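You operate a simulated robot arm through the tools that you are given. There is no shell and no other tool. Be economical: measure what you need, move in short steps, check, and stop when the job is done.

You are at the controls of a simulated robot arm. One attempt, no reset.

## Task
Take the green board from the top of the small bench and put it on the top of the long carton. Then put the white block on the desk beside the yellow stop. Then take the black bag labelled "92" from the top of the small bench and put it on the top of the white cabinet. Then take the small black box on the top of the small bench and put it away on the right end of the long desk. Then take the standoff on the top of the small bench and put it away on the top of the left bench. Then take the white foam from the right end of the long desk and leave it on the top of the grey cabinet. Then stack the blue box marked "27" from the top of the long desk on top of the blue box that says "57". Keep to this order. Set down upright: small black box.

Only the result counts: the job must be done as asked and must still hold three seconds after the hand-in. Knocking over, shifting, dropping, spilling or breaking anything else fails it.

## Robot
A 6-joint arm with a fingered hand on a trunk, on a base that drives. Base frame: it is fixed to the floor where the robot stands at the start and does not move with it; the origin is under the middle of the robot, x ahead of it, y to its left, z up. Lengths are in m, angles in degrees, forces in N, time in s.
With the tool pointing down near the work surface it reaches from about 0.24 to 0.56 m from the robot's upright axis, wherever it stands. Its first joint turns from -166.0 to 166.0 degrees. Places, roughly: black bag [0.5, 0.5, 0.75]; blue box [-1, 2, 0.75]; desk beside the yellow stop (17x20 cm) [-0.84, 0.9, 0.78]; green board (10x8x4 cm) [0.5, 0, 0.8]; right end of the long desk (47x23 cm) [-0.84, 2.04, 0.78]; small black box (6x5x5 cm) [0.7, 0.5, 0.8]; standoff (2x3x3 cm) [0.8, 0.6, 0.8]; top of the grey cabinet (20x13 cm) [0.38, 1.44, 0.86]; top of the left bench [4.7, 3.1, 0.8]; top of the long carton [2.4, 0.9, 0.4]; top of the white cabinet [1.1, 3.2, 0.7]; white block (4x3x3 cm) [0.4, -0.1, 0.8]; white foam (8x5x4 cm) [-0.8, 1.9, 0.8]. Payload 3.1 kg.
Tool frame: the origin (TCP) lies between the finger pads and is the grasp point; the fingertips stand 0.022 m ahead of it; z points along the fingers, y is the line along which they close. The gripper opens to 0.132 m. The gripper's body begins 0.06 m behind the TCP. The gripper is a hand of 4 fingers: y runs from the thumb to the fingers, the wrist lies at [0, 0, -0.218] in the tool frame.
Orientation is that of the tool frame in the base frame, as [roll, pitch, yaw] about the fixed x, y, z axes, in that order (R = Rz(yaw) Ry(pitch) Rx(roll)). With the fingers straight down and closing along the base's y, the tool's x points along the base's -x, its y along +y and its z along -z.

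## Interface
- The arm moves only by the tool play_rows. Its argument "steps" is a list of rows, each a list of 6 numbers: the shift along the tool's x, y, z in m, then the turn, a rotation vector about the tool's x, y, z in degrees. In form: [[tx, ty, tz, wx, wy, wz], ...]. A call has 1 to 10 rows; each row shifts and turns the commanded pose from where the row before left it, along the tool's axes as they then stand. A row lasts 0.2 s, in which the tool goes at most 0.05 m and 8.6 degrees; a call with a longer step from one row to the next is refused whole. Where a pose cannot be reached the arm comes as near as it can. A force on the tool above 40 N (or 10 N above the force at the start of the call, whichever is more), or a blocked arm, ends the call early, and 0.2 s more pass. In this call time passes only in rows, and 0.2 s behind the last. The reply holds the time, the measured pose of the TCP, the force on the tool along the base axes, the opening and the grip force, in the units named above and with some noise, with the torque about the TCP (base axes, N m) and any sound that the robot's microphone picked up.
- Cameras (640 x 400 px; columns grow to the right, rows downward): "scene" is now at [-0.0023, 0.1556, 1.5644]; the picture's right is [-0.05, -1.00, 0.00], its down [-0.89, 0.04, -0.46] and it looks along [0.46, -0.02, -0.89] (base axes); focal length 264 px, centre (320, 200). "wrist" rides on the gripper at [0.053, -0.053, -0.084] in the tool frame; the picture's right is [0.71, 0.71, 0.00], its down [-0.53, 0.53, -0.67] and it looks along [-0.47, 0.47, 0.74] (tool axes); focal length 247 px, centre (320, 200).
- camera(camera): a new picture of that camera. The clock stands still meanwhile.
- move_column(by): slides the trunk up (or, below 0, down) by that many m; the arm and the scene camera ride with it, the base frame stays. It gives what a move gives, with no picture.
- drive_base(legs): drives the robot by 1 to 6 legs, each [ahead, left, turn to the left] in m, m and degrees, along the robot's own axes; the way and the turn of a leg run together, so that a leg with both is an arc; at most 1.5 m and 180 degrees a leg. The arm and the cameras ride along, it lands a little off, and it stops where it bumps. It gives what a move gives.
- set_fingers(finger1, finger2, finger3, thumb_bend): sets how far each is bent, from 0 (flat) to 1 (curled in); at 0.3 the hand is open as for a grip, at 0.7 the pads meet at the TCP. One left out holds its place. A second passes; each finger stops where it meets its share of the squeeze, and holds until it gets a number again. It is the only way to open and close the hand. It gives what a move gives, with no picture; readings hold the bend of each and the force on the fingers (four entries, about 0 where the hand has none), thumb and palm.
- turn_head(pan, tilt): turns the head with the scene camera to pan (to the left, within 155 degrees either way) and tilt (down, from -29 to 69), counted from straight ahead of the robot. It gives what a move gives.
- probe_pixels(camera, pixels): for up to 12 pixels [column, row] of the newest picture of that camera ("zoom" is the newest enlarged one), the place [x, y, z] in the base frame of the surface seen there, good to about 0.002 m, but the place of the scene camera against the robot may be out by one fixed shift of up to 0.025 m in any direction. The clock stands still meanwhile.
- inspect(camera, box): a new picture of the part [left, top, right, bottom] of that camera's present view, enlarged. The clock stands still meanwhile.
- job_done(): hands the job in; it is judged then, once.

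Keep the steps short. Do not move on a guess: measure, check each grasp and each placing, and mend mistakes. In all there are 138 turns and 150 pictures (those below and enlarged ones count). Leave the gripper open and the arm clear of the work at the hand-in unless told otherwise, and finish with a single line.

The tools are called after "Request:" by a JSON object that holds its "fn" and its "kwargs". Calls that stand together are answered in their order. play_rows: Moves the arm, as the interface text tells. Its arguments: {"type":"object","properties":{"steps":{"type":"array"}},"required":["steps"]} The other tools are called the same way: move_column (by) slides the trunk up or down; set_fingers (finger1, finger2, finger3, thumb_bend) moves the fingers one by one; drive_base (legs) drives the base; turn_head (pan, tilt) turns the head that bears the scene camera; camera (camera) takes a picture; probe_pixels (camera, pixels) gives the place of the surface under pixels of a picture; inspect (camera, box) takes an enlarged picture of a part of a camera's view; job_done () hands the job in.

At the start:

```text
time_s: 0.0
tool_pos: [0.1629, 0.2226, 1.025]
orientation: [180.0, 0.0, -180.0]
ft_force: [1.4, 0.3, -0.5]
ft_torque: [0.01, -0.01, 0.0]
width: 0.1319
grasp_force: 0.0
shape: jaw
bend: [0.3, 0.3, 0.3, 0.3]
finger forces: [0.0, 0.0, 0.0, 0.1, 0.1, 0.1]
trunk travel left (down, up): [-0.25, 0.136]
robot x, y, heading: [0.0003, 0.0019, 0.1]
head pan, tilt: [-2.8, 62.7]
```

scene: 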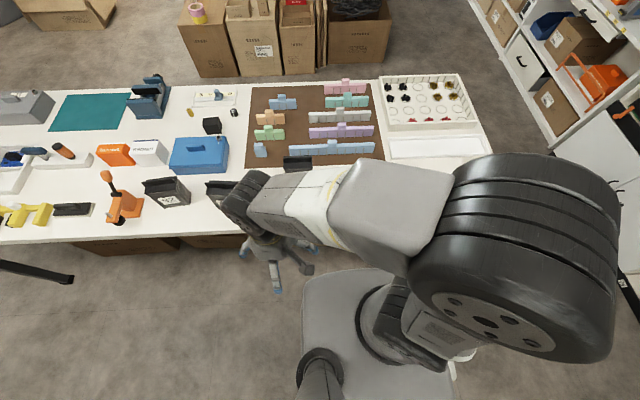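
wrist: 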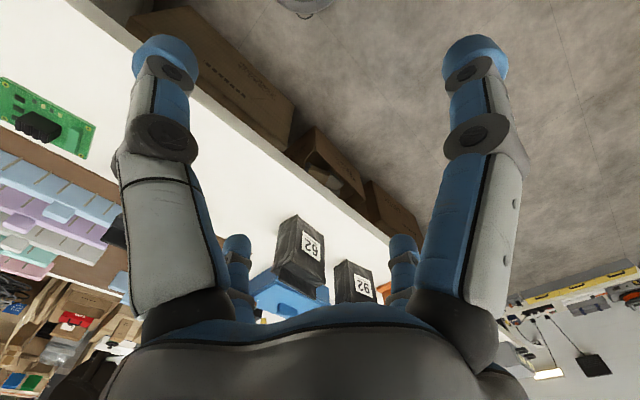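

The arm hides the green board and the white block in the scene view. I'll survey the surroundings by turning the head first.

Request:
{"fn": "inspect", "kwargs": {"camera": "wrist", "box": [0, 40, 200, 240]}}

Request:
{"fn": "inspect", "kwargs": {"camera": "scene", "box": [100, 70, 340, 240]}}

Request:
{"fn": "turn_head", "kwargs": {"pan": 20, "tilt": 15}}

Request:
{"fn": "camera", "kwargs": {"camera": "scene"}}

Request:
{"fn": "turn_head", "kwargs": {"pan": 110, "tilt": 25}}

Request:
{"fn": "camera", "kwargs": {"camera": "scene"}}

```text
2.00 times, centred on (100, 140) of wrist
```

zoom: 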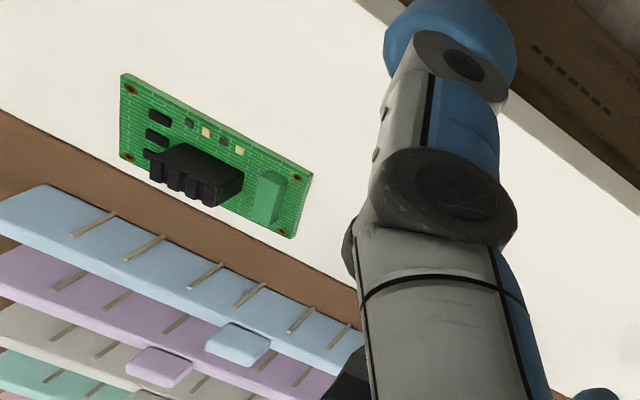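

```text
2.35 times, centred on (220, 155) of scene
```

zoom: 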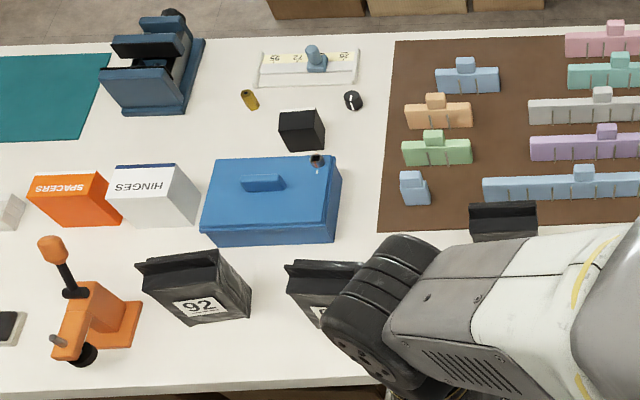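

```text
time_s: 1.2
tool_pos: [0.1636, 0.2223, 1.0256]
orientation: [-179.9, -0.1, -179.9]
ft_force: [0.2, -1.2, -0.6]
ft_torque: [-0.01, -0.02, 0.02]
width: 0.1319
grasp_force: 0.0
shape: jaw
bend: [0.3, 0.3, 0.3, 0.3]
finger forces: [0.0, 0.1, 0.0, 0.0, 0.1, 0.0]
trunk travel left (down, up): [-0.25, 0.136]
robot x, y, heading: [0.0017, 0.0001, 0.2]
head pan, tilt: [20.0, 15.0]
```

```text
145 pictures are left
```

scene: 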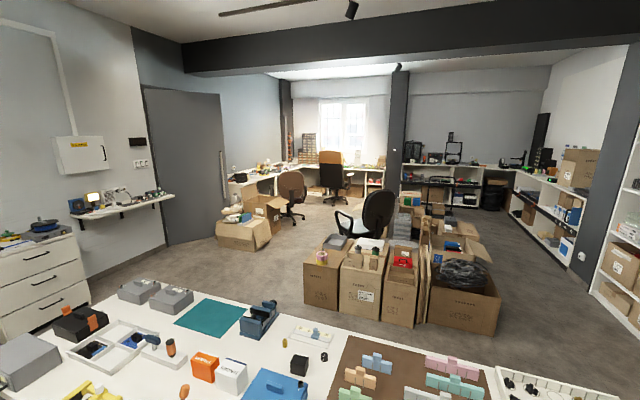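

```text
time_s: 2.8
tool_pos: [0.1627, 0.2213, 1.0251]
orientation: [180.0, -0.1, -179.9]
ft_force: [0.4, 0.2, 0.5]
ft_torque: [0.01, 0.04, -0.01]
width: 0.1318
grasp_force: 0.0
shape: jaw
bend: [0.3, 0.3, 0.3, 0.3]
finger forces: [0.0, 0.1, 0.0, 0.0, 0.1, 0.1]
trunk travel left (down, up): [-0.25, 0.136]
robot x, y, heading: [-0.0008, 0.0038, -0.0]
head pan, tilt: [110.0, 25.0]
```

```text
144 pictures are left
```

scene: 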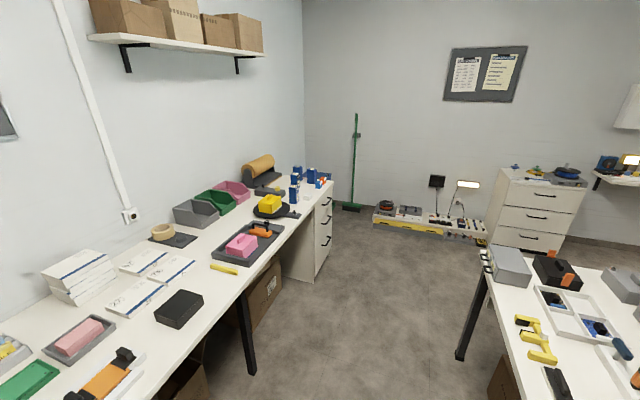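

Request:
{"fn": "inspect", "kwargs": {"camera": "scene", "box": [150, 130, 350, 300]}}

Request:
{"fn": "inspect", "kwargs": {"camera": "scene", "box": [440, 140, 640, 280]}}

Request:
{"fn": "turn_head", "kwargs": {"pan": 135, "tilt": 40}}

Request:
{"fn": "camera", "kwargs": {"camera": "scene"}}

Request:
{"fn": "turn_head", "kwargs": {"pan": 5, "tilt": 25}}

Request:
{"fn": "camera", "kwargs": {"camera": "scene"}}

```text
2.35 times, centred on (250, 215) of scene
```

zoom: 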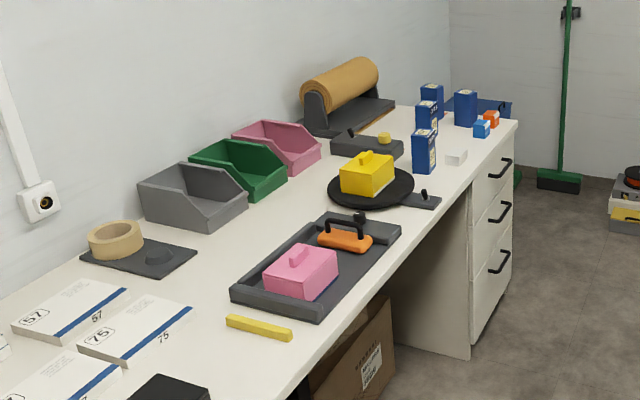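

```text
2.86 times, centred on (540, 210) of scene
```

zoom: 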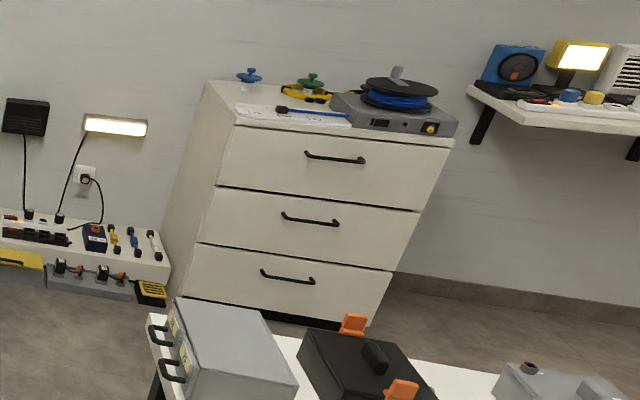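

```text
time_s: 3.7
tool_pos: [0.1628, 0.2216, 1.0235]
orientation: [-180.0, -0.1, -180.0]
ft_force: [0.4, 0.6, -0.8]
ft_torque: [0.0, 0.0, 0.0]
width: 0.1318
grasp_force: 0.0
shape: jaw
bend: [0.3, 0.3, 0.3, 0.3]
finger forces: [0.0, 0.1, 0.1, 0.0, 0.0, 0.0]
trunk travel left (down, up): [-0.25, 0.136]
robot x, y, heading: [0.0009, 0.0013, -0.2]
head pan, tilt: [135.0, 40.0]
```

```text
141 pictures are left
```

scene: 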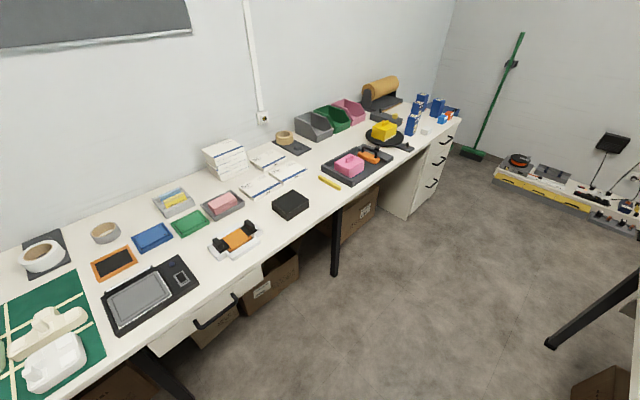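

```text
time_s: 5.8
tool_pos: [0.1629, 0.2214, 1.0247]
orientation: [-180.0, 0.0, 180.0]
ft_force: [0.4, -0.5, -0.2]
ft_torque: [-0.01, 0.01, 0.0]
width: 0.132
grasp_force: 0.0
shape: jaw
bend: [0.3, 0.3, 0.3, 0.3]
finger forces: [0.0, 0.0, 0.0, 0.0, 0.0, 0.0]
trunk travel left (down, up): [-0.25, 0.136]
robot x, y, heading: [0.0006, 0.0019, -0.0]
head pan, tilt: [5.0, 25.0]
```

```text
140 pictures are left
```

scene: 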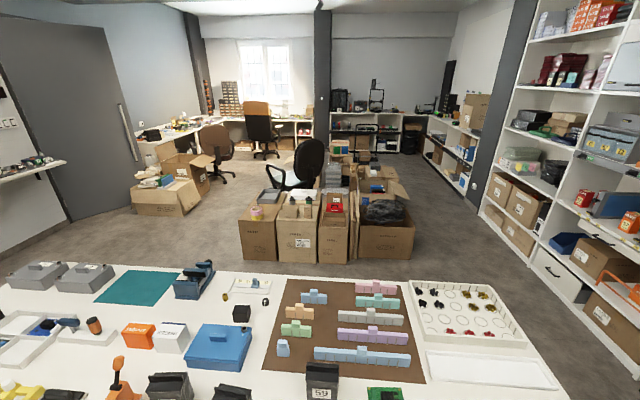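

Request:
{"fn": "inspect", "kwargs": {"camera": "scene", "box": [220, 130, 440, 270]}}

Request:
{"fn": "probe_pixels", "kwargs": {"camera": "zoom", "pixels": [[110, 190], [220, 190], [320, 190], [345, 120], [410, 140], [460, 180], [390, 90], [460, 240], [230, 230], [100, 230], [150, 170], [440, 160]]}}

Request:
{"fn": "inspect", "kwargs": {"camera": "scene", "box": [120, 80, 340, 220]}}

Request:
{"fn": "probe_pixels", "kwargs": {"camera": "scene", "pixels": [[160, 185], [165, 205], [195, 160], [150, 135], [180, 130], [220, 120], [210, 190], [280, 118]]}}

```text
2.86 times, centred on (330, 200) of scene
```

zoom: 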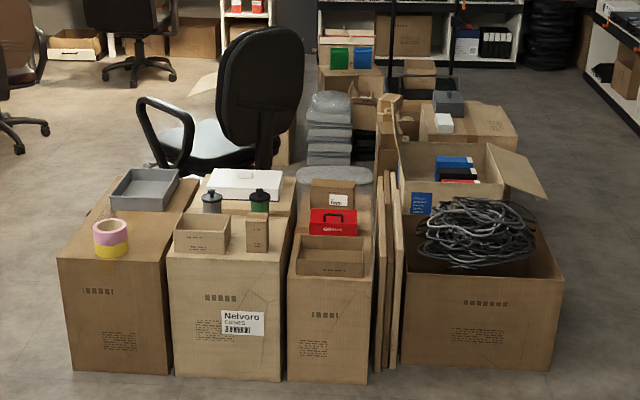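

```text
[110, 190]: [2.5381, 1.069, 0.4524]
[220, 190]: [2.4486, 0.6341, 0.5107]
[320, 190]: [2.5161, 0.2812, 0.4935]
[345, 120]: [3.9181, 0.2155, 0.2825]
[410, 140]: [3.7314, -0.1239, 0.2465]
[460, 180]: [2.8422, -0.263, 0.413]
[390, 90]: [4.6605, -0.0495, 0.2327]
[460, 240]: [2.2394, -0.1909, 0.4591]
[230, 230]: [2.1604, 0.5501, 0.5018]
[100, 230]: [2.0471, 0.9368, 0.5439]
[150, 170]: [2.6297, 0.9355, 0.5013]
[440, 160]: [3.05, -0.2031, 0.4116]
```

```text
2.86 times, centred on (230, 150) of scene
```

zoom: 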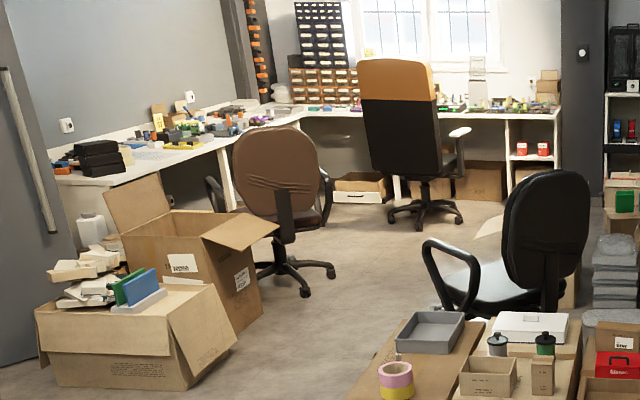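

```text
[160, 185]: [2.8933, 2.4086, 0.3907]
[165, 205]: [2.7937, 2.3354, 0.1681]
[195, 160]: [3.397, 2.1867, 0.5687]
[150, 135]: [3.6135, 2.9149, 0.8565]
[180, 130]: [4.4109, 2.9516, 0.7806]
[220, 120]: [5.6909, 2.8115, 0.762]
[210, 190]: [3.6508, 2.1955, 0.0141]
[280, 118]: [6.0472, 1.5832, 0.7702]
```

The long carton is the leftmost of the row (tape and grey tray on it). Now I move the tool, high above the bench, toward the right so the wrist camera sees the green board.

Request:
{"fn": "play_rows", "kwargs": {"steps": [[-0.035, -0.03, 0, 0, 0, 0], [-0.035, -0.03, 0, 0, 0, 0], [-0.025, -0.04, 0, 0, 0, 0], [-0.02, -0.045, 0, 0, 0, 0], [-0.02, -0.045, 0, 0, 0, 0], [-0.02, -0.045, 0, 0, 0, 0], [-0.02, -0.045, 0, 0, 0, 0], [-0.02, -0.045, 0, 0, 0, 0], [0, -0.03, 0, 0, 0, 0]]}}

Request:
{"fn": "camera", "kwargs": {"camera": "wrist"}}

Request:
{"fn": "turn_head", "kwargs": {"pan": -10, "tilt": 60}}

Request:
{"fn": "camera", "kwargs": {"camera": "scene"}}

```text
time_s: 7.8
tool_pos: [0.3575, -0.1294, 1.0219]
orientation: [180.0, -0.1, -180.0]
ft_force: [0.5, 0.2, 0.6]
ft_torque: [0.03, 0.0, -0.02]
width: 0.132
grasp_force: 0.0
shape: jaw
bend: [0.3, 0.3, 0.3, 0.3]
finger forces: [0.1, 0.0, 0.0, 0.0, 0.1, 0.0]
trunk travel left (down, up): [-0.25, 0.136]
robot x, y, heading: [-0.0004, 0.0011, -0.2]
head pan, tilt: [5.0, 25.0]
```

```text
137 pictures are left
```

wrist: 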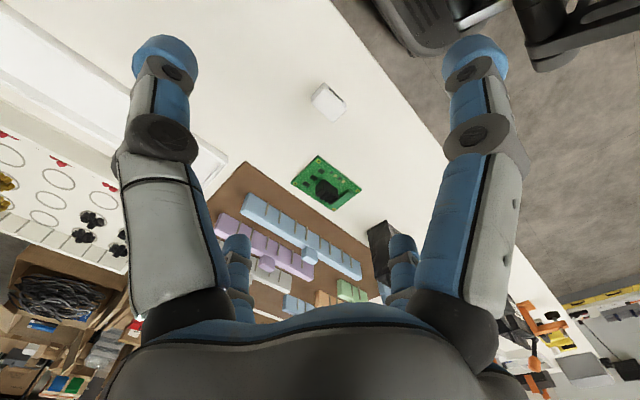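

```text
time_s: 8.8
tool_pos: [0.3568, -0.1287, 1.0225]
orientation: [180.0, -0.1, -179.9]
ft_force: [-0.4, 0.3, 0.2]
ft_torque: [-0.01, -0.03, -0.02]
width: 0.1319
grasp_force: 0.0
shape: jaw
bend: [0.3, 0.3, 0.3, 0.3]
finger forces: [0.1, 0.1, 0.0, 0.0, 0.1, 0.0]
trunk travel left (down, up): [-0.25, 0.136]
robot x, y, heading: [0.0006, 0.0018, 0.1]
head pan, tilt: [-10.0, 60.0]
```

```text
136 pictures are left
```

scene: 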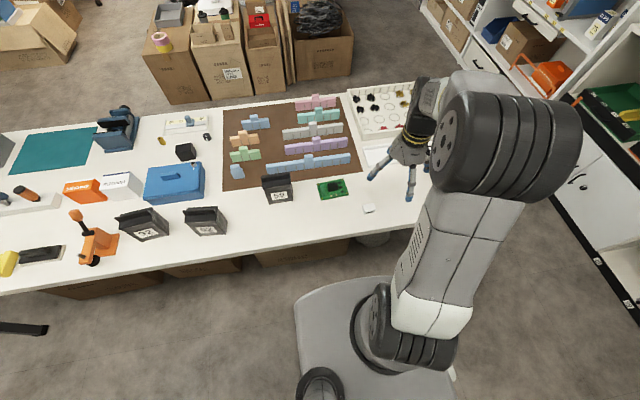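

Request:
{"fn": "inspect", "kwargs": {"camera": "wrist", "box": [270, 60, 390, 220]}}

Request:
{"fn": "inspect", "kwargs": {"camera": "scene", "box": [260, 160, 400, 230]}}

Request:
{"fn": "probe_pixels", "kwargs": {"camera": "wrist", "pixels": [[293, 182], [319, 157], [360, 188], [336, 208], [325, 188], [315, 92], [328, 84], [345, 106], [330, 120], [328, 102], [307, 206], [410, 90]]}}

Request:
{"fn": "probe_pixels", "kwargs": {"camera": "scene", "pixels": [[368, 207], [332, 187], [190, 150], [207, 136], [145, 225], [90, 250], [60, 10], [165, 50]]}}

```text
2.50 times, centred on (330, 140) of wrist
```

zoom: 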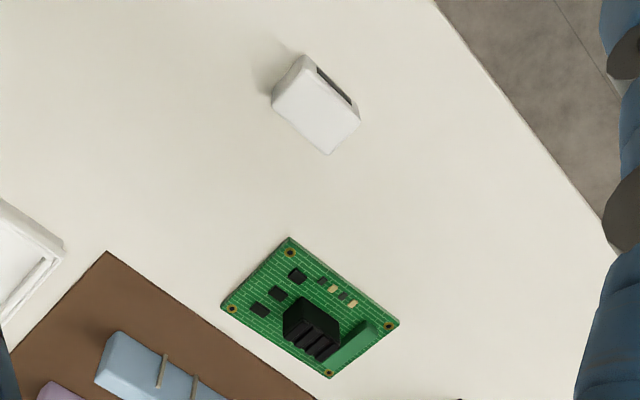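

```text
4.57 times, centred on (330, 195) of scene
```

zoom: 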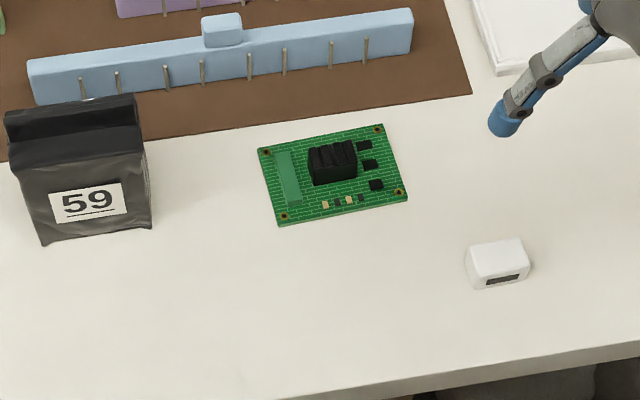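

```text
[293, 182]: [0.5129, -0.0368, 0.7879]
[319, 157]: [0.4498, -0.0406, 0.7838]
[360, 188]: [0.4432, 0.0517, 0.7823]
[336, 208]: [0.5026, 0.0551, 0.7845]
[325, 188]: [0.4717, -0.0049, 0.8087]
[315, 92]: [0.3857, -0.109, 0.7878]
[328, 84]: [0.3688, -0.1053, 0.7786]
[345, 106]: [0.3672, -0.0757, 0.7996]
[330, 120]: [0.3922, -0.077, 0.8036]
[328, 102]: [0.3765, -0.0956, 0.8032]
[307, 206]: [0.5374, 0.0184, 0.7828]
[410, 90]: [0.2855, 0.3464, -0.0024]
```

```text
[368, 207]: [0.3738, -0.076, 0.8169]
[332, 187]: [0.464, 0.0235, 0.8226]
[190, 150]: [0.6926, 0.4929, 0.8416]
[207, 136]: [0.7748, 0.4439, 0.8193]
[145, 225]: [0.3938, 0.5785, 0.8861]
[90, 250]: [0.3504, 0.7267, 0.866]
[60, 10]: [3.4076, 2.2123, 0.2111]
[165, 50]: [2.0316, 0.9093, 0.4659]
```

Request:
{"fn": "inspect", "kwargs": {"camera": "scene", "box": [350, 70, 470, 220]}}

Request:
{"fn": "probe_pixels", "kwargs": {"camera": "wrist", "pixels": [[165, 50], [475, 55], [237, 240], [402, 240], [165, 140], [475, 140], [318, 184], [328, 176], [340, 190], [330, 197], [222, 340], [420, 330]]}}

```text
2.67 times, centred on (410, 145) of scene
```

zoom: 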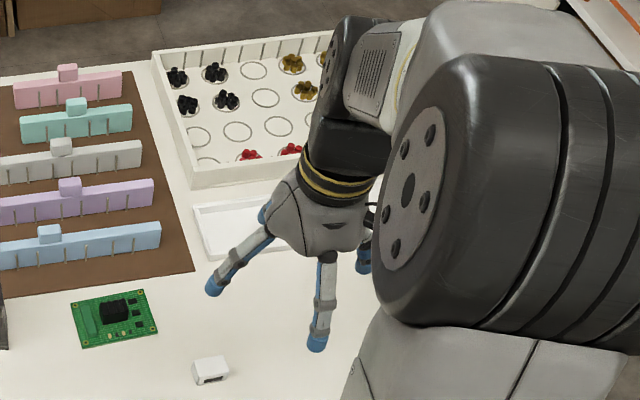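

```text
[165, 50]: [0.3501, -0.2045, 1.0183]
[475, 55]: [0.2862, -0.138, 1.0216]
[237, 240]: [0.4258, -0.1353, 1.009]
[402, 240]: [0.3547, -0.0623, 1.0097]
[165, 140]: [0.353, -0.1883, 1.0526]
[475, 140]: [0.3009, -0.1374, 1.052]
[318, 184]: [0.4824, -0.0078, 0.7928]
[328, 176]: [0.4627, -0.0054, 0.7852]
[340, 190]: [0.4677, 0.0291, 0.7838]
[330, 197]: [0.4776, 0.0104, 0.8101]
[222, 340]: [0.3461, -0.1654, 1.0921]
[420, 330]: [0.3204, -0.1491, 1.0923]
```

The hand has four fingers in a cross (thumb at −y, others at ±x, +y). I'll flatten finger1 to learn which it is.

Request:
{"fn": "set_fingers", "kwargs": {"finger1": 0.0}}

Request:
{"fn": "camera", "kwargs": {"camera": "wrist"}}

Request:
{"fn": "set_fingers", "kwargs": {"finger1": 0.3, "finger2": 0.0, "thumb_bend": 0.0}}

Request:
{"fn": "camera", "kwargs": {"camera": "wrist"}}

Request:
{"fn": "inspect", "kwargs": {"camera": "wrist", "box": [285, 145, 370, 215]}}

```text
time_s: 9.8
tool_pos: [0.3581, -0.1287, 1.0212]
orientation: [180.0, 0.0, -179.9]
ft_force: [-0.5, 0.3, -1.1]
ft_torque: [0.02, -0.02, 0.02]
width: 0.1082
grasp_force: 0.1
shape: fingers
bend: [0.01, 0.3, 0.3, 0.3]
finger forces: [0.1, 0.0, 0.1, 0.1, 0.1, 0.1]
trunk travel left (down, up): [-0.25, 0.136]
robot x, y, heading: [0.0002, 0.0022, -0.0]
head pan, tilt: [-10.0, 60.0]
```

```text
132 pictures are left
```

wrist: 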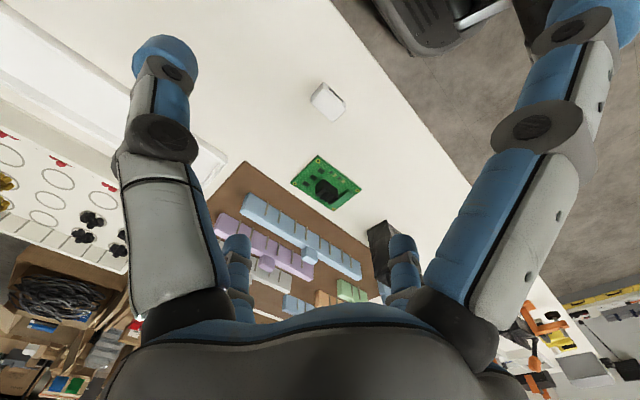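

```text
time_s: 10.8
tool_pos: [0.3591, -0.1272, 1.0226]
orientation: [-179.9, 0.0, 179.9]
ft_force: [0.4, 0.4, -0.1]
ft_torque: [0.0, -0.01, 0.02]
width: 0.1085
grasp_force: 0.0
shape: fingers
bend: [0.3, 0.01, 0.3, 0.0]
finger forces: [0.1, 0.0, 0.0, 0.0, 0.1, 0.0]
trunk travel left (down, up): [-0.25, 0.136]
robot x, y, heading: [-0.0011, -0.0019, -0.0]
head pan, tilt: [-10.0, 60.0]
```

```text
131 pictures are left
```

wrist: 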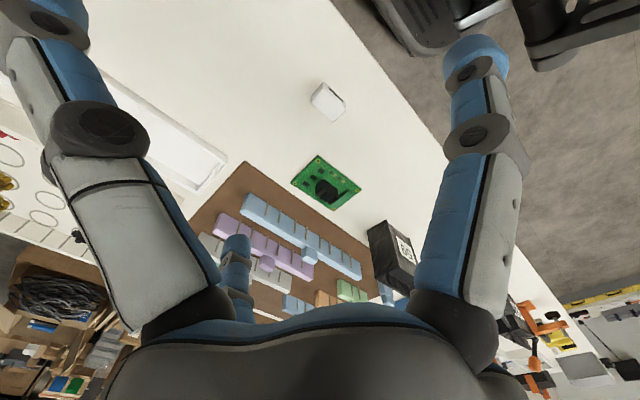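

```text
5.71 times, centred on (328, 180) of wrist
```

zoom: 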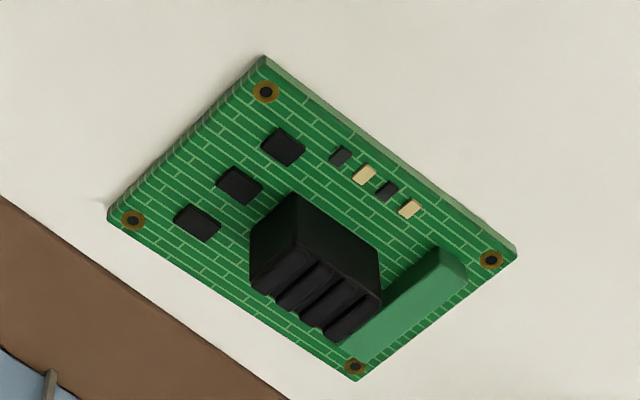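

Request:
{"fn": "probe_pixels", "kwargs": {"camera": "zoom", "pixels": [[256, 275], [302, 243], [376, 290], [333, 337], [310, 290], [295, 200], [254, 240], [440, 255], [400, 300], [350, 335]]}}

Request:
{"fn": "probe_pixels", "kwargs": {"camera": "wrist", "pixels": [[370, 230], [388, 222], [372, 250], [385, 275], [410, 240], [400, 260], [378, 228]]}}

```text
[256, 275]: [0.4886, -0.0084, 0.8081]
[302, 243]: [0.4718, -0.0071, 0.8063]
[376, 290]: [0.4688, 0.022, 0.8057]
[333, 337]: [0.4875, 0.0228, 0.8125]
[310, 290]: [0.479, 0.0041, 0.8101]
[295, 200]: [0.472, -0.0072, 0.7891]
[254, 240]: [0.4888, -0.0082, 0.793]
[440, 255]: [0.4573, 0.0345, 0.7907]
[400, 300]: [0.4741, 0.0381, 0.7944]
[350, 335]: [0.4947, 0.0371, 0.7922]
```

```text
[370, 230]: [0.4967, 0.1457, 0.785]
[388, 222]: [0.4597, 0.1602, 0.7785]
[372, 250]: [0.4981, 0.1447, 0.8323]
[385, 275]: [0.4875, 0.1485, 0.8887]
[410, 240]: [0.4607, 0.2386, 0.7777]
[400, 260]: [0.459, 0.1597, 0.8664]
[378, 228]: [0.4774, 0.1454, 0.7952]
```

Finger1 = +x, finger2 = +y, finger3 = −x. Heatsink at x 0.470–0.489, y −0.008–0.022, top 0.810; I'll grip it with fingers 1 and 3 along base x. Moving above and partway down.

Request:
{"fn": "play_rows", "kwargs": {"steps": [[-0.03, 0.034, 0, 0, 0, 0], [-0.03, 0.034, 0, 0, 0, 0], [-0.03, 0.034, 0, 0, 0, 0], [-0.031, 0.033, 0, 0, 0, 0], [0, 0, 0.04, 0, 0, 0], [0, 0, 0.04, 0, 0, 0], [0, 0, 0.04, 0, 0, 0], [0, 0, 0.03, 0, 0, 0]]}}

Request:
{"fn": "camera", "kwargs": {"camera": "wrist"}}

Request:
{"fn": "inspect", "kwargs": {"camera": "scene", "box": [240, 130, 420, 230]}}

```text
time_s: 12.6
tool_pos: [0.478, 0.0049, 0.878]
orientation: [-180.0, 0.0, -180.0]
ft_force: [0.7, 0.3, 0.7]
ft_torque: [0.0, 0.03, 0.01]
width: 0.1086
grasp_force: 0.1
shape: fingers
bend: [0.3, 0.01, 0.3, 0.0]
finger forces: [0.1, 0.1, 0.0, 0.0, 0.0, 0.0]
trunk travel left (down, up): [-0.25, 0.136]
robot x, y, heading: [-0.002, -0.0026, 0.1]
head pan, tilt: [-10.0, 60.0]
```

```text
129 pictures are left
```

wrist: 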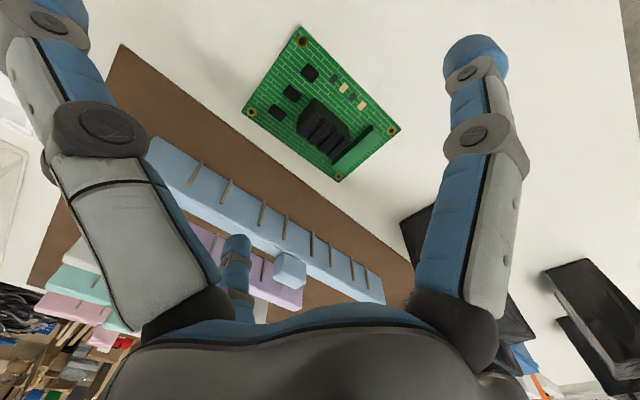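

```text
3.56 times, centred on (330, 180) of scene
```

zoom: 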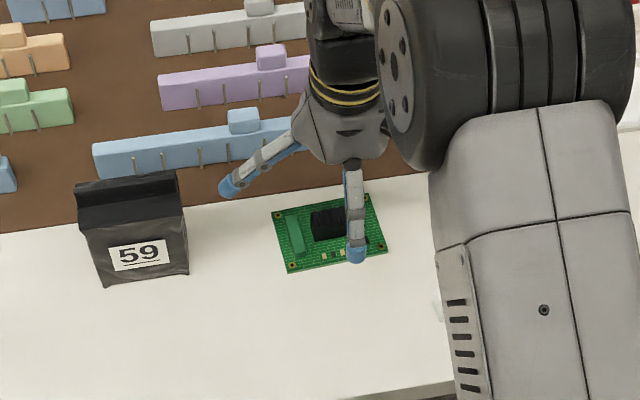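

Request:
{"fn": "probe_pixels", "kwargs": {"camera": "wrist", "pixels": [[265, 235], [200, 180], [240, 210], [275, 240], [320, 280], [290, 262], [310, 115], [335, 140], [302, 125], [325, 148], [322, 132]]}}

```text
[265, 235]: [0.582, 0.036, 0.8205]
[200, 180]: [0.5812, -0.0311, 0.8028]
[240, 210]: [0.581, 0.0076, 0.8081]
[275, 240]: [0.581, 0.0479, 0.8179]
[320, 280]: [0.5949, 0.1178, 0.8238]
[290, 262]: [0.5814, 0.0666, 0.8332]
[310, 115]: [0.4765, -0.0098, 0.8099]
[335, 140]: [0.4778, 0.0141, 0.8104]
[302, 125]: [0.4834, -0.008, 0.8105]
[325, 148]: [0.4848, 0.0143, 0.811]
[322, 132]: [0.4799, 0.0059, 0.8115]
```

Blue mat piece face at x 0.581; the far finger tip is ~0.55. I'll pre-bend fingers 1 and 3 to 0.45 for clearance, then descend.

Request:
{"fn": "set_fingers", "kwargs": {"finger1": 0.45, "finger3": 0.45}}

Request:
{"fn": "play_rows", "kwargs": {"steps": [[-0.001, 0.001, 0.03, 0, 0, 0], [0, 0, 0.025, 0, 0, 0], [0, 0, 0.011, 0, 0, 0]]}}

Request:
{"fn": "inspect", "kwargs": {"camera": "wrist", "box": [200, 0, 480, 200]}}

```text
time_s: 13.6
tool_pos: [0.4783, 0.0041, 0.8794]
orientation: [-180.0, 0.0, 180.0]
ft_force: [0.0, 0.0, -0.5]
ft_torque: [0.01, 0.04, -0.05]
width: 0.097
grasp_force: 0.0
shape: fingers
bend: [0.45, 0.01, 0.45, 0.0]
finger forces: [0.1, 0.0, 0.1, 0.0, 0.1, 0.1]
trunk travel left (down, up): [-0.25, 0.136]
robot x, y, heading: [0.0033, 0.0016, 0.2]
head pan, tilt: [-10.0, 60.0]
```

```text
time_s: 14.4
tool_pos: [0.4789, 0.0016, 0.8099]
orientation: [179.9, -0.1, -179.9]
ft_force: [-0.5, -1.1, 0.1]
ft_torque: [0.01, -0.01, 0.03]
width: 0.0969
grasp_force: 0.1
shape: fingers
bend: [0.45, 0.01, 0.45, 0.0]
finger forces: [0.0, 0.0, 0.0, 0.1, 0.0, 0.1]
trunk travel left (down, up): [-0.25, 0.136]
robot x, y, heading: [-0.0012, 0.002, 0.3]
head pan, tilt: [-10.0, 60.0]
```

```text
2.00 times, centred on (340, 100) of wrist
```

zoom: 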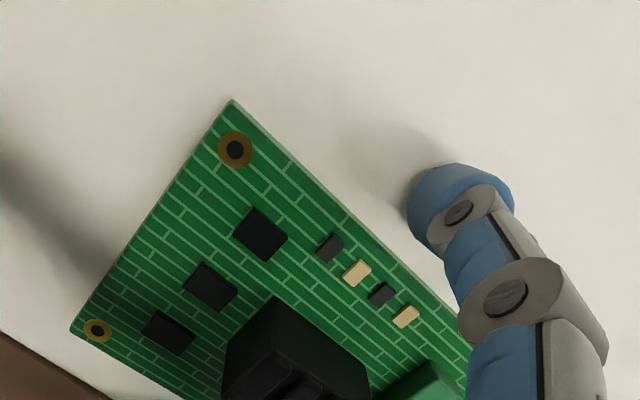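

Position is good; small +y shift, then close fingers 1 and 3.

Request:
{"fn": "play_rows", "kwargs": {"steps": [[0, 0.004, 0, 0, 0, 0]]}}

Request:
{"fn": "set_fingers", "kwargs": {"finger1": 0.75, "finger3": 0.75}}

Request:
{"fn": "play_rows", "kwargs": {"steps": [[0, 0, -0.02, 0, 0, 0], [0, 0, -0.04, 0, 0, 0]]}}

Request:
{"fn": "camera", "kwargs": {"camera": "wrist"}}

Request:
{"fn": "inspect", "kwargs": {"camera": "scene", "box": [240, 130, 420, 230]}}

```text
time_s: 14.8
tool_pos: [0.4797, 0.0065, 0.8095]
orientation: [-179.9, 0.1, 180.0]
ft_force: [0.7, -0.3, -0.1]
ft_torque: [-0.01, -0.01, 0.03]
width: 0.097
grasp_force: 0.0
shape: fingers
bend: [0.45, 0.01, 0.45, 0.0]
finger forces: [0.0, 0.0, 0.0, 0.0, 0.1, 0.0]
trunk travel left (down, up): [-0.25, 0.136]
robot x, y, heading: [0.0021, -0.0025, 0.1]
head pan, tilt: [-10.0, 60.0]
```

```text
time_s: 15.8
tool_pos: [0.4808, 0.0053, 0.8095]
orientation: [179.9, 0.1, 180.0]
ft_force: [-0.3, -0.3, 3.5]
ft_torque: [-0.03, -0.01, 0.03]
width: 0.0933
grasp_force: 7.3
shape: fingers
bend: [0.5, 0.01, 0.5, 0.0]
finger forces: [6.9, 0.1, 7.4, 0.0, 0.1, 0.0]
trunk travel left (down, up): [-0.25, 0.136]
robot x, y, heading: [0.0028, -0.0007, 0.1]
head pan, tilt: [-10.0, 60.0]
```

```text
time_s: 16.4
tool_pos: [0.4803, 0.0062, 0.8675]
orientation: [180.0, -0.1, 180.0]
ft_force: [0.5, -0.4, -0.8]
ft_torque: [-0.01, 0.01, 0.02]
width: 0.0881
grasp_force: 0.1
shape: fingers
bend: [0.6, 0.01, 0.6, 0.0]
finger forces: [0.0, 0.0, 0.1, 0.0, 0.0, 0.0]
trunk travel left (down, up): [-0.25, 0.136]
robot x, y, heading: [0.0001, 0.002, 0.0]
head pan, tilt: [-10.0, 60.0]
```

```text
126 pictures are left
```

wrist: 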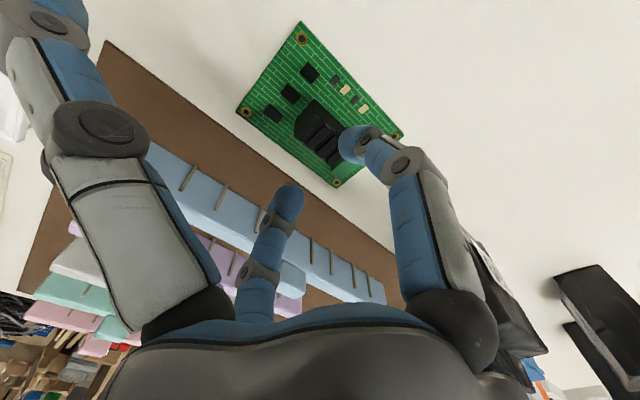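

```text
3.56 times, centred on (330, 180) of scene
```

zoom: 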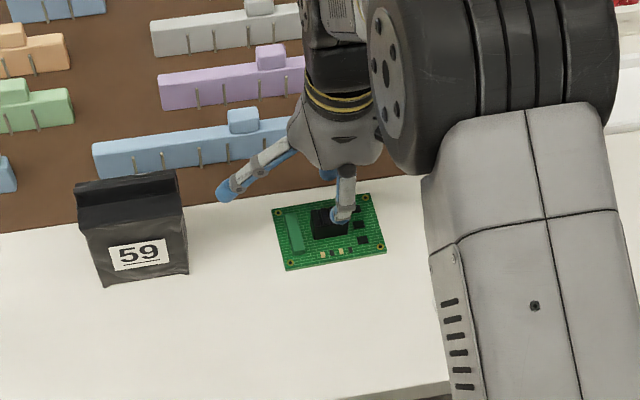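

The tips caught the board edge and slipped. I'll narrow the pre-bend to straddle the heatsink itself, checking its position again.

Request:
{"fn": "set_fingers", "kwargs": {"finger1": 0.56, "finger3": 0.56}}

Request:
{"fn": "inspect", "kwargs": {"camera": "wrist", "box": [220, 0, 440, 210]}}

Request:
{"fn": "probe_pixels", "kwargs": {"camera": "wrist", "pixels": [[308, 118], [303, 130], [320, 135], [315, 103], [328, 153], [347, 128], [301, 24], [247, 112], [338, 184]]}}

```text
time_s: 17.4
tool_pos: [0.4811, 0.0062, 0.8665]
orientation: [180.0, 0.0, -180.0]
ft_force: [0.9, 0.6, -1.6]
ft_torque: [0.0, -0.01, 0.03]
width: 0.0901
grasp_force: 0.0
shape: fingers
bend: [0.56, 0.01, 0.56, 0.0]
finger forces: [0.0, 0.0, 0.0, 0.0, 0.1, 0.0]
trunk travel left (down, up): [-0.25, 0.136]
robot x, y, heading: [0.0023, 0.0002, -0.1]
head pan, tilt: [-10.0, 60.0]
```

```text
1.90 times, centred on (330, 105) of wrist
```

zoom: 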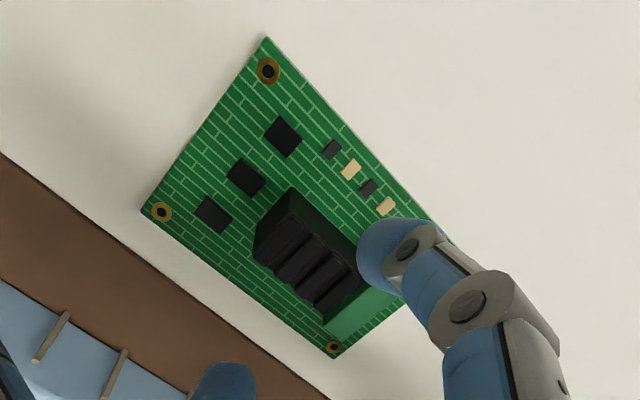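

```text
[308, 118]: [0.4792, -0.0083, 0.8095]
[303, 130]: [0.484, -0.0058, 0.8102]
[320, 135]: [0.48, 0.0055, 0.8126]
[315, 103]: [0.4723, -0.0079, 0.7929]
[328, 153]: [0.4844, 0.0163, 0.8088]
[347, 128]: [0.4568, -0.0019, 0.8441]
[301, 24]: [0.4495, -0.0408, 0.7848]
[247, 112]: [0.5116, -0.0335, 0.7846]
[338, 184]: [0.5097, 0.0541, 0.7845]
```

Request:
{"fn": "play_rows", "kwargs": {"steps": [[0.001, 0, 0.03, 0, 0, 0], [0, 0, 0.0225, 0, 0, 0]]}}

Request:
{"fn": "set_fingers", "kwargs": {"finger1": 0.75, "finger3": 0.75}}

Request:
{"fn": "play_rows", "kwargs": {"steps": [[0, 0, -0.02, 0, 0, 0], [0, 0, -0.04, 0, 0, 0]]}}

Request:
{"fn": "camera", "kwargs": {"camera": "wrist"}}

```text
time_s: 18.0
tool_pos: [0.4782, 0.005, 0.8149]
orientation: [179.9, 0.2, 180.0]
ft_force: [0.9, 0.4, 3.6]
ft_torque: [0.02, 0.08, -0.02]
width: 0.0901
grasp_force: 2.1
shape: fingers
bend: [0.56, 0.01, 0.56, 0.0]
finger forces: [3.5, 0.0, 1.0, 0.0, 0.0, 0.1]
trunk travel left (down, up): [-0.25, 0.136]
robot x, y, heading: [-0.0031, -0.0005, -0.0]
head pan, tilt: [-10.0, 60.0]
```

```text
time_s: 19.0
tool_pos: [0.4775, 0.0056, 0.8144]
orientation: [-180.0, 0.0, -180.0]
ft_force: [0.2, -0.1, -0.4]
ft_torque: [0.02, 0.01, -0.03]
width: 0.0858
grasp_force: 7.6
shape: fingers
bend: [0.64, 0.01, 0.64, 0.0]
finger forces: [7.5, 0.0, 7.5, 0.0, 0.1, 0.0]
trunk travel left (down, up): [-0.25, 0.136]
robot x, y, heading: [-0.0017, -0.0011, 0.2]
head pan, tilt: [-10.0, 60.0]
```

```text
time_s: 19.6
tool_pos: [0.4781, 0.0057, 0.8768]
orientation: [-180.0, 0.0, -180.0]
ft_force: [-0.2, -0.7, 0.2]
ft_torque: [0.04, 0.0, 0.01]
width: 0.0859
grasp_force: 7.4
shape: fingers
bend: [0.64, 0.01, 0.64, 0.0]
finger forces: [7.4, 0.2, 7.5, 0.1, 0.0, 0.0]
trunk travel left (down, up): [-0.25, 0.136]
robot x, y, heading: [0.0001, -0.0011, -0.1]
head pan, tilt: [-10.0, 60.0]
```

```text
123 pictures are left
```

wrist: 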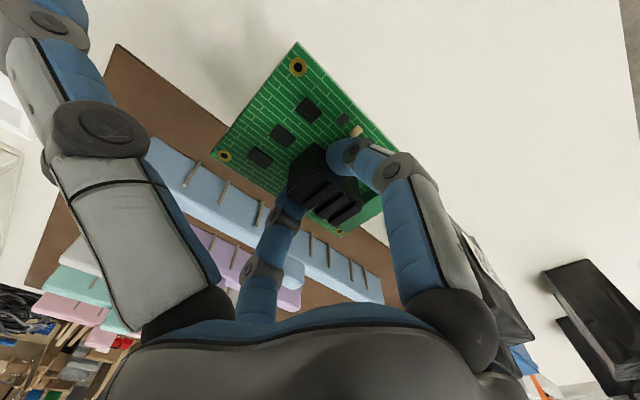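

Board is held firmly. I raise and retract the arm, then look around to map the driving lane.

Request:
{"fn": "play_rows", "kwargs": {"steps": [[0, 0, -0.05, 0, 0, 0], [0, 0, -0.05, 0, 0, 0], [0, 0, -0.05, 0, 0, 0], [0.05, 0, -0.02, 0, 0, 0], [0.05, 0, 0, 0, 0, 0], [0.05, 0, 0, 0, 0, 0], [0.05, 0, 0, 0, 0, 0]]}}

Request:
{"fn": "turn_head", "kwargs": {"pan": 85, "tilt": 45}}

Request:
{"fn": "camera", "kwargs": {"camera": "scene"}}

Request:
{"fn": "probe_pixels", "kwargs": {"camera": "scene", "pixels": [[320, 60], [320, 200], [150, 200], [150, 60], [500, 200], [500, 60], [600, 100], [100, 300], [450, 300], [250, 20], [400, 20], [200, 120]]}}

```text
refused: row 4 steps farther than a row can; nothing moved
```

```text
time_s: 21.3
tool_pos: [0.4777, 0.0052, 0.8759]
orientation: [179.9, 0.0, 179.9]
ft_force: [0.4, -0.4, -1.6]
ft_torque: [0.01, -0.03, 0.07]
width: 0.0857
grasp_force: 7.7
shape: fingers
bend: [0.64, 0.01, 0.64, 0.0]
finger forces: [7.4, 0.0, 7.5, 0.0, 0.0, 0.0]
trunk travel left (down, up): [-0.25, 0.136]
robot x, y, heading: [-0.0019, -0.0017, -0.1]
head pan, tilt: [85.0, 45.0]
```

```text
122 pictures are left
```

scene: 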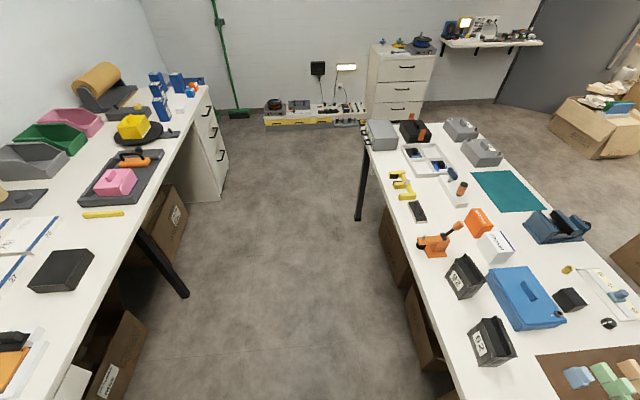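

```text
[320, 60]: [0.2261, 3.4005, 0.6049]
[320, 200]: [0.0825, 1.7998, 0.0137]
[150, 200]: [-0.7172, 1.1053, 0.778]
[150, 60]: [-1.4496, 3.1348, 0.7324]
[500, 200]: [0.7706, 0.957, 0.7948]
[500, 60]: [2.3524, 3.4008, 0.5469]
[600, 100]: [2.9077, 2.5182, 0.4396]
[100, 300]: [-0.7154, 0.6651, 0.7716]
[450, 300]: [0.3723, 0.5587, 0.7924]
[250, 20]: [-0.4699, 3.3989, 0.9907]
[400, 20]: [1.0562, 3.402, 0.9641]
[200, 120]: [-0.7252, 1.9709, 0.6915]
```

Request:
{"fn": "play_rows", "kwargs": {"steps": [[0, 0, -0.05, 0, 0, 0], [0, 0, -0.05, 0, 0, 0], [0, 0, -0.05, 0, 0, 0], [0.045, 0, -0.02, 0, 0, 0], [0.05, 0, 0, 0, 0, 0], [0.05, 0, 0, 0, 0, 0], [0.05, 0, 0, 0, 0, 0]]}}

Request:
{"fn": "probe_pixels", "kwargs": {"camera": "scene", "pixels": [[188, 130], [110, 270], [228, 160], [212, 90], [400, 245], [440, 345], [368, 150], [362, 128], [475, 125], [365, 110], [310, 118], [630, 260]]}}

Request:
{"fn": "turn_head", "kwargs": {"pan": 45, "tilt": 35}}

Request:
{"fn": "camera", "kwargs": {"camera": "scene"}}

Request:
{"fn": "probe_pixels", "kwargs": {"camera": "scene", "pixels": [[320, 150], [420, 120], [250, 100], [560, 200], [200, 200], [600, 60]]}}

```text
time_s: 22.9
tool_pos: [0.2809, 0.0052, 1.0479]
orientation: [180.0, 0.0, 179.9]
ft_force: [-0.2, -0.7, -0.4]
ft_torque: [-0.02, 0.0, -0.03]
width: 0.0861
grasp_force: 7.4
shape: fingers
bend: [0.64, 0.01, 0.64, 0.0]
finger forces: [7.2, 0.0, 7.3, 0.0, 0.0, 0.0]
trunk travel left (down, up): [-0.25, 0.136]
robot x, y, heading: [-0.0009, -0.0009, 0.1]
head pan, tilt: [85.0, 45.0]
```

```text
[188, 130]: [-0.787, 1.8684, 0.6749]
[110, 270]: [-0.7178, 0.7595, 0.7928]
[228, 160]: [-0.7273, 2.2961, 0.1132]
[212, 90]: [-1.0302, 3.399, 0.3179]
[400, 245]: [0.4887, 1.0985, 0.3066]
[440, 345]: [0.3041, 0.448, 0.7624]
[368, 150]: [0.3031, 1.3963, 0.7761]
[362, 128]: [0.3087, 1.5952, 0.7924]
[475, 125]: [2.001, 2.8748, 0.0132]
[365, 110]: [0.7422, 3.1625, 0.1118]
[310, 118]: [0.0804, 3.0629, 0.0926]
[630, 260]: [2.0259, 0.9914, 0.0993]
```

```text
time_s: 24.0
tool_pos: [0.2834, 0.0066, 1.0473]
orientation: [-180.0, 0.0, -180.0]
ft_force: [-0.5, -0.8, -0.7]
ft_torque: [0.04, -0.01, -0.01]
width: 0.086
grasp_force: 7.1
shape: fingers
bend: [0.64, 0.01, 0.64, 0.0]
finger forces: [7.3, 0.0, 7.2, 0.1, 0.0, 0.0]
trunk travel left (down, up): [-0.25, 0.136]
robot x, y, heading: [0.003, -0.0003, -0.1]
head pan, tilt: [45.0, 35.0]
```

```text
121 pictures are left
```

scene: 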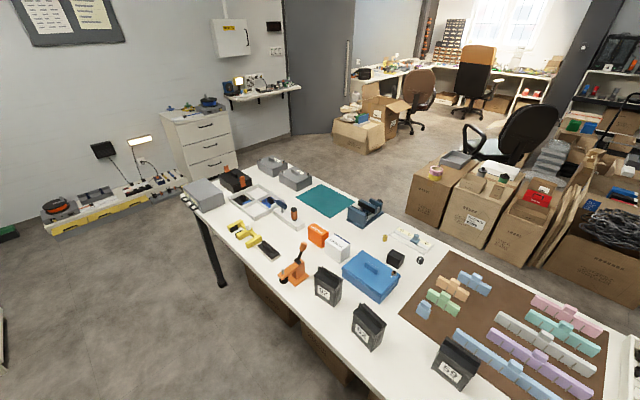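

```text
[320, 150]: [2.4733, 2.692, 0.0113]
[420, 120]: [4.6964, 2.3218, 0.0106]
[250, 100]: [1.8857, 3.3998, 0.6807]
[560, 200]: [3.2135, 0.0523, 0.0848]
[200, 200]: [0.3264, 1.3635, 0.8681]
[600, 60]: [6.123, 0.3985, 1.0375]
```

Lane: bench front x≈0.31, its left end y≈1.6, desk front x≈−0.72, wall items y≥3. I drive left past the bench, ahead, turn to face −y and come up beside the long carton's left side.

Request:
{"fn": "drive_base", "kwargs": {"legs": [[-0.05, 1.1, 0], [0, 1.0, 0], [1.5, 0, 0], [0, 0, -90], [0, 0.9, 0], [0.35, 0, 0]]}}

Request:
{"fn": "turn_head", "kwargs": {"pan": 0, "tilt": 45}}

Request:
{"fn": "camera", "kwargs": {"camera": "scene"}}

```text
time_s: 51.2
tool_pos: [2.3307, 1.4165, 1.0468]
orientation: [-179.9, 0.0, 89.1]
ft_force: [0.0, -0.1, -1.4]
ft_torque: [0.0, 0.01, -0.01]
width: 0.0857
grasp_force: 6.9
shape: fingers
bend: [0.64, 0.01, 0.64, 0.0]
finger forces: [7.1, 0.0, 7.2, 0.1, 0.1, 0.0]
trunk travel left (down, up): [-0.25, 0.136]
robot x, y, heading: [2.3286, 1.7001, -90.9]
head pan, tilt: [45.0, 35.0]
```

```text
time_s: 52.3
tool_pos: [2.3295, 1.4183, 1.048]
orientation: [-180.0, 0.0, 89.1]
ft_force: [0.6, 0.5, -0.9]
ft_torque: [-0.04, 0.0, 0.02]
width: 0.0862
grasp_force: 7.2
shape: fingers
bend: [0.64, 0.01, 0.64, 0.0]
finger forces: [7.1, 0.0, 7.1, 0.0, 0.0, 0.1]
trunk travel left (down, up): [-0.25, 0.136]
robot x, y, heading: [2.3306, 1.7008, -91.1]
head pan, tilt: [0.0, 45.0]
```

```text
120 pictures are left
```

scene: 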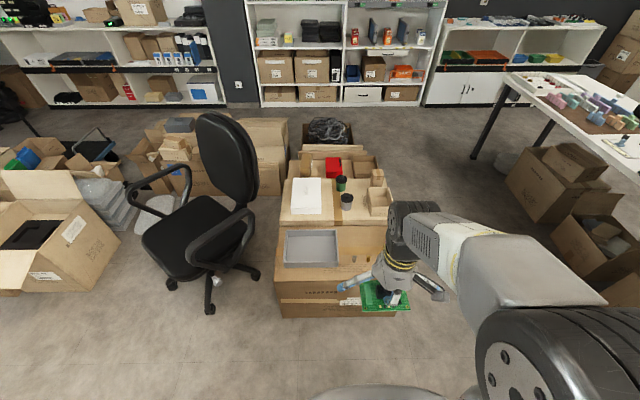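

Request:
{"fn": "inspect", "kwargs": {"camera": "scene", "box": [260, 200, 420, 330]}}

Request:
{"fn": "probe_pixels", "kwargs": {"camera": "scene", "pixels": [[345, 255], [352, 265], [300, 275], [330, 276], [283, 272], [284, 232], [350, 232], [310, 250], [338, 248], [350, 310], [375, 262], [365, 258]]}}

```text
3.08 times, centred on (340, 265) of scene
```

zoom: 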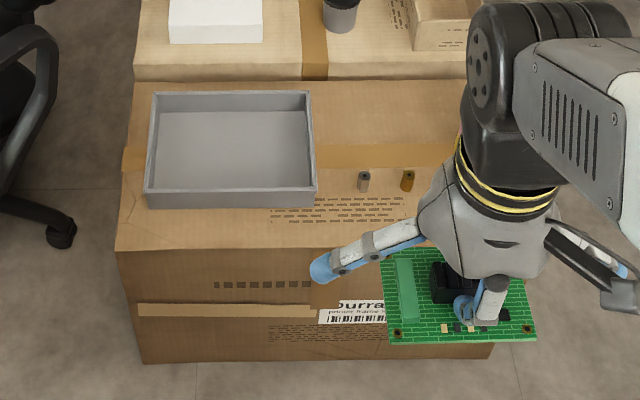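

```text
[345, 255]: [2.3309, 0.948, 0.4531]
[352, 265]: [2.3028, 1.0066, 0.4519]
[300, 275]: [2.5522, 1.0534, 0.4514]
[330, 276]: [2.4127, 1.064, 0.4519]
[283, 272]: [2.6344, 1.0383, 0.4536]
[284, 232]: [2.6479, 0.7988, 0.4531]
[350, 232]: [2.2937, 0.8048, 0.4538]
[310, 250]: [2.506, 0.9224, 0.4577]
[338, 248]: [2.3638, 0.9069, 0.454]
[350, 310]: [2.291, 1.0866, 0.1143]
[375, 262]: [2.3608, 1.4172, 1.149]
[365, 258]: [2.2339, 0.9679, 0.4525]
```

Carton top z≈0.44, tray at x 2.4–2.63, two standoffs near y 0.95. I'll drive 0.2 ahead, lower the trunk, and look with the wrist camera.

Request:
{"fn": "drive_base", "kwargs": {"legs": [[0.2, 0, 1]]}}

Request:
{"fn": "move_column", "kwargs": {"by": -0.24}}

Request:
{"fn": "camera", "kwargs": {"camera": "wrist"}}

Request:
{"fn": "camera", "kwargs": {"camera": "scene"}}

```text
time_s: 53.9
tool_pos: [2.3358, 1.2169, 1.0482]
orientation: [179.9, -0.1, 90.3]
ft_force: [-0.5, -0.5, -0.3]
ft_torque: [-0.04, 0.0, -0.01]
width: 0.0857
grasp_force: 6.9
shape: fingers
bend: [0.64, 0.01, 0.64, 0.0]
finger forces: [7.1, 0.0, 7.2, 0.1, 0.0, 0.1]
trunk travel left (down, up): [-0.25, 0.136]
robot x, y, heading: [2.3269, 1.499, -89.8]
head pan, tilt: [0.0, 45.0]
```

```text
time_s: 56.4
tool_pos: [2.3359, 1.2171, 0.8085]
orientation: [-180.0, -0.1, 90.3]
ft_force: [-0.6, -0.1, -0.8]
ft_torque: [-0.04, -0.01, 0.01]
width: 0.086
grasp_force: 6.8
shape: fingers
bend: [0.64, 0.01, 0.64, 0.0]
finger forces: [7.1, 0.0, 7.3, 0.1, 0.1, 0.0]
trunk travel left (down, up): [-0.01, 0.376]
robot x, y, heading: [2.3272, 1.501, -89.9]
head pan, tilt: [0.0, 45.0]
```

```text
118 pictures are left
```

wrist: 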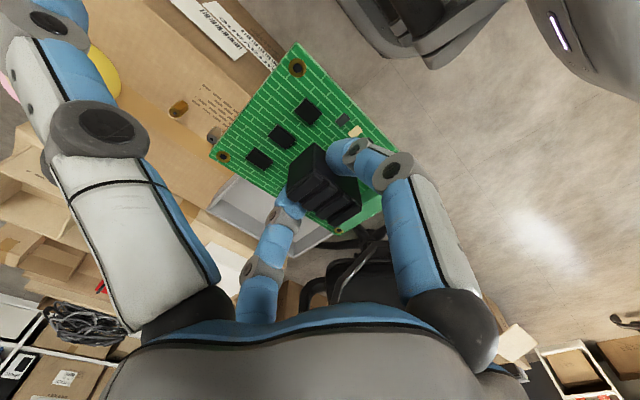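

```text
117 pictures are left
```

scene: 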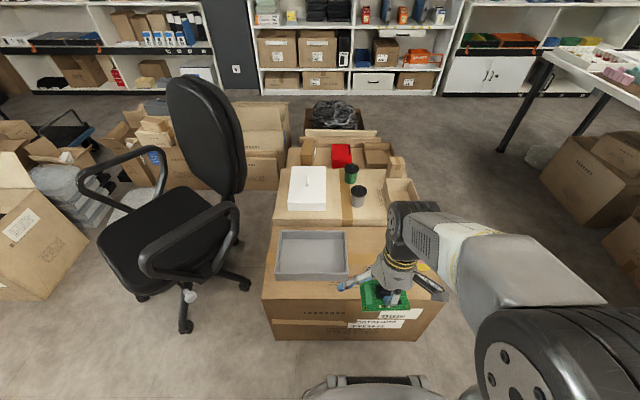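

Request:
{"fn": "probe_pixels", "kwargs": {"camera": "wrist", "pixels": [[178, 108], [213, 133], [105, 75], [215, 75], [190, 60], [235, 88], [180, 25], [250, 75], [215, 205], [150, 90], [140, 60], [195, 110]]}}

Request:
{"fn": "inspect", "kwargs": {"camera": "wrist", "box": [80, 0, 300, 140]}}

```text
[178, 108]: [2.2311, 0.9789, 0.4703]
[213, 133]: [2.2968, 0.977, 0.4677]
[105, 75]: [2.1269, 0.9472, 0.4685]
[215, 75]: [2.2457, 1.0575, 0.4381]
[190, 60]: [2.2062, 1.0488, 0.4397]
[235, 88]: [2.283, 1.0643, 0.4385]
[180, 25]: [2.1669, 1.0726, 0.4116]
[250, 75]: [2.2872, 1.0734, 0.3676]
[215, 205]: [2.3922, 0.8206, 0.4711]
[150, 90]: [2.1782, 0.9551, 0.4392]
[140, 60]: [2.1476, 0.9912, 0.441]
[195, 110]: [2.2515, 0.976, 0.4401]
```

```text
2.86 times, centred on (190, 70) of wrist
```

zoom: 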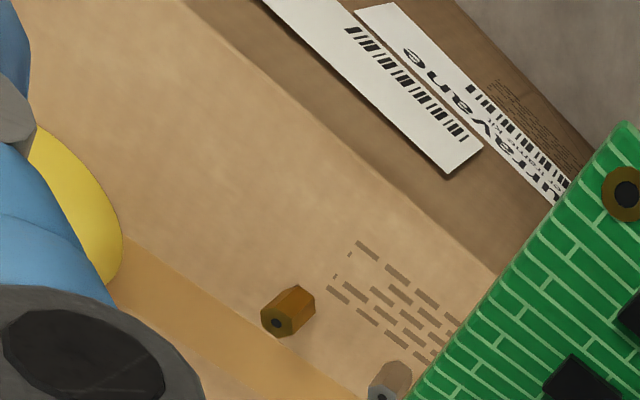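

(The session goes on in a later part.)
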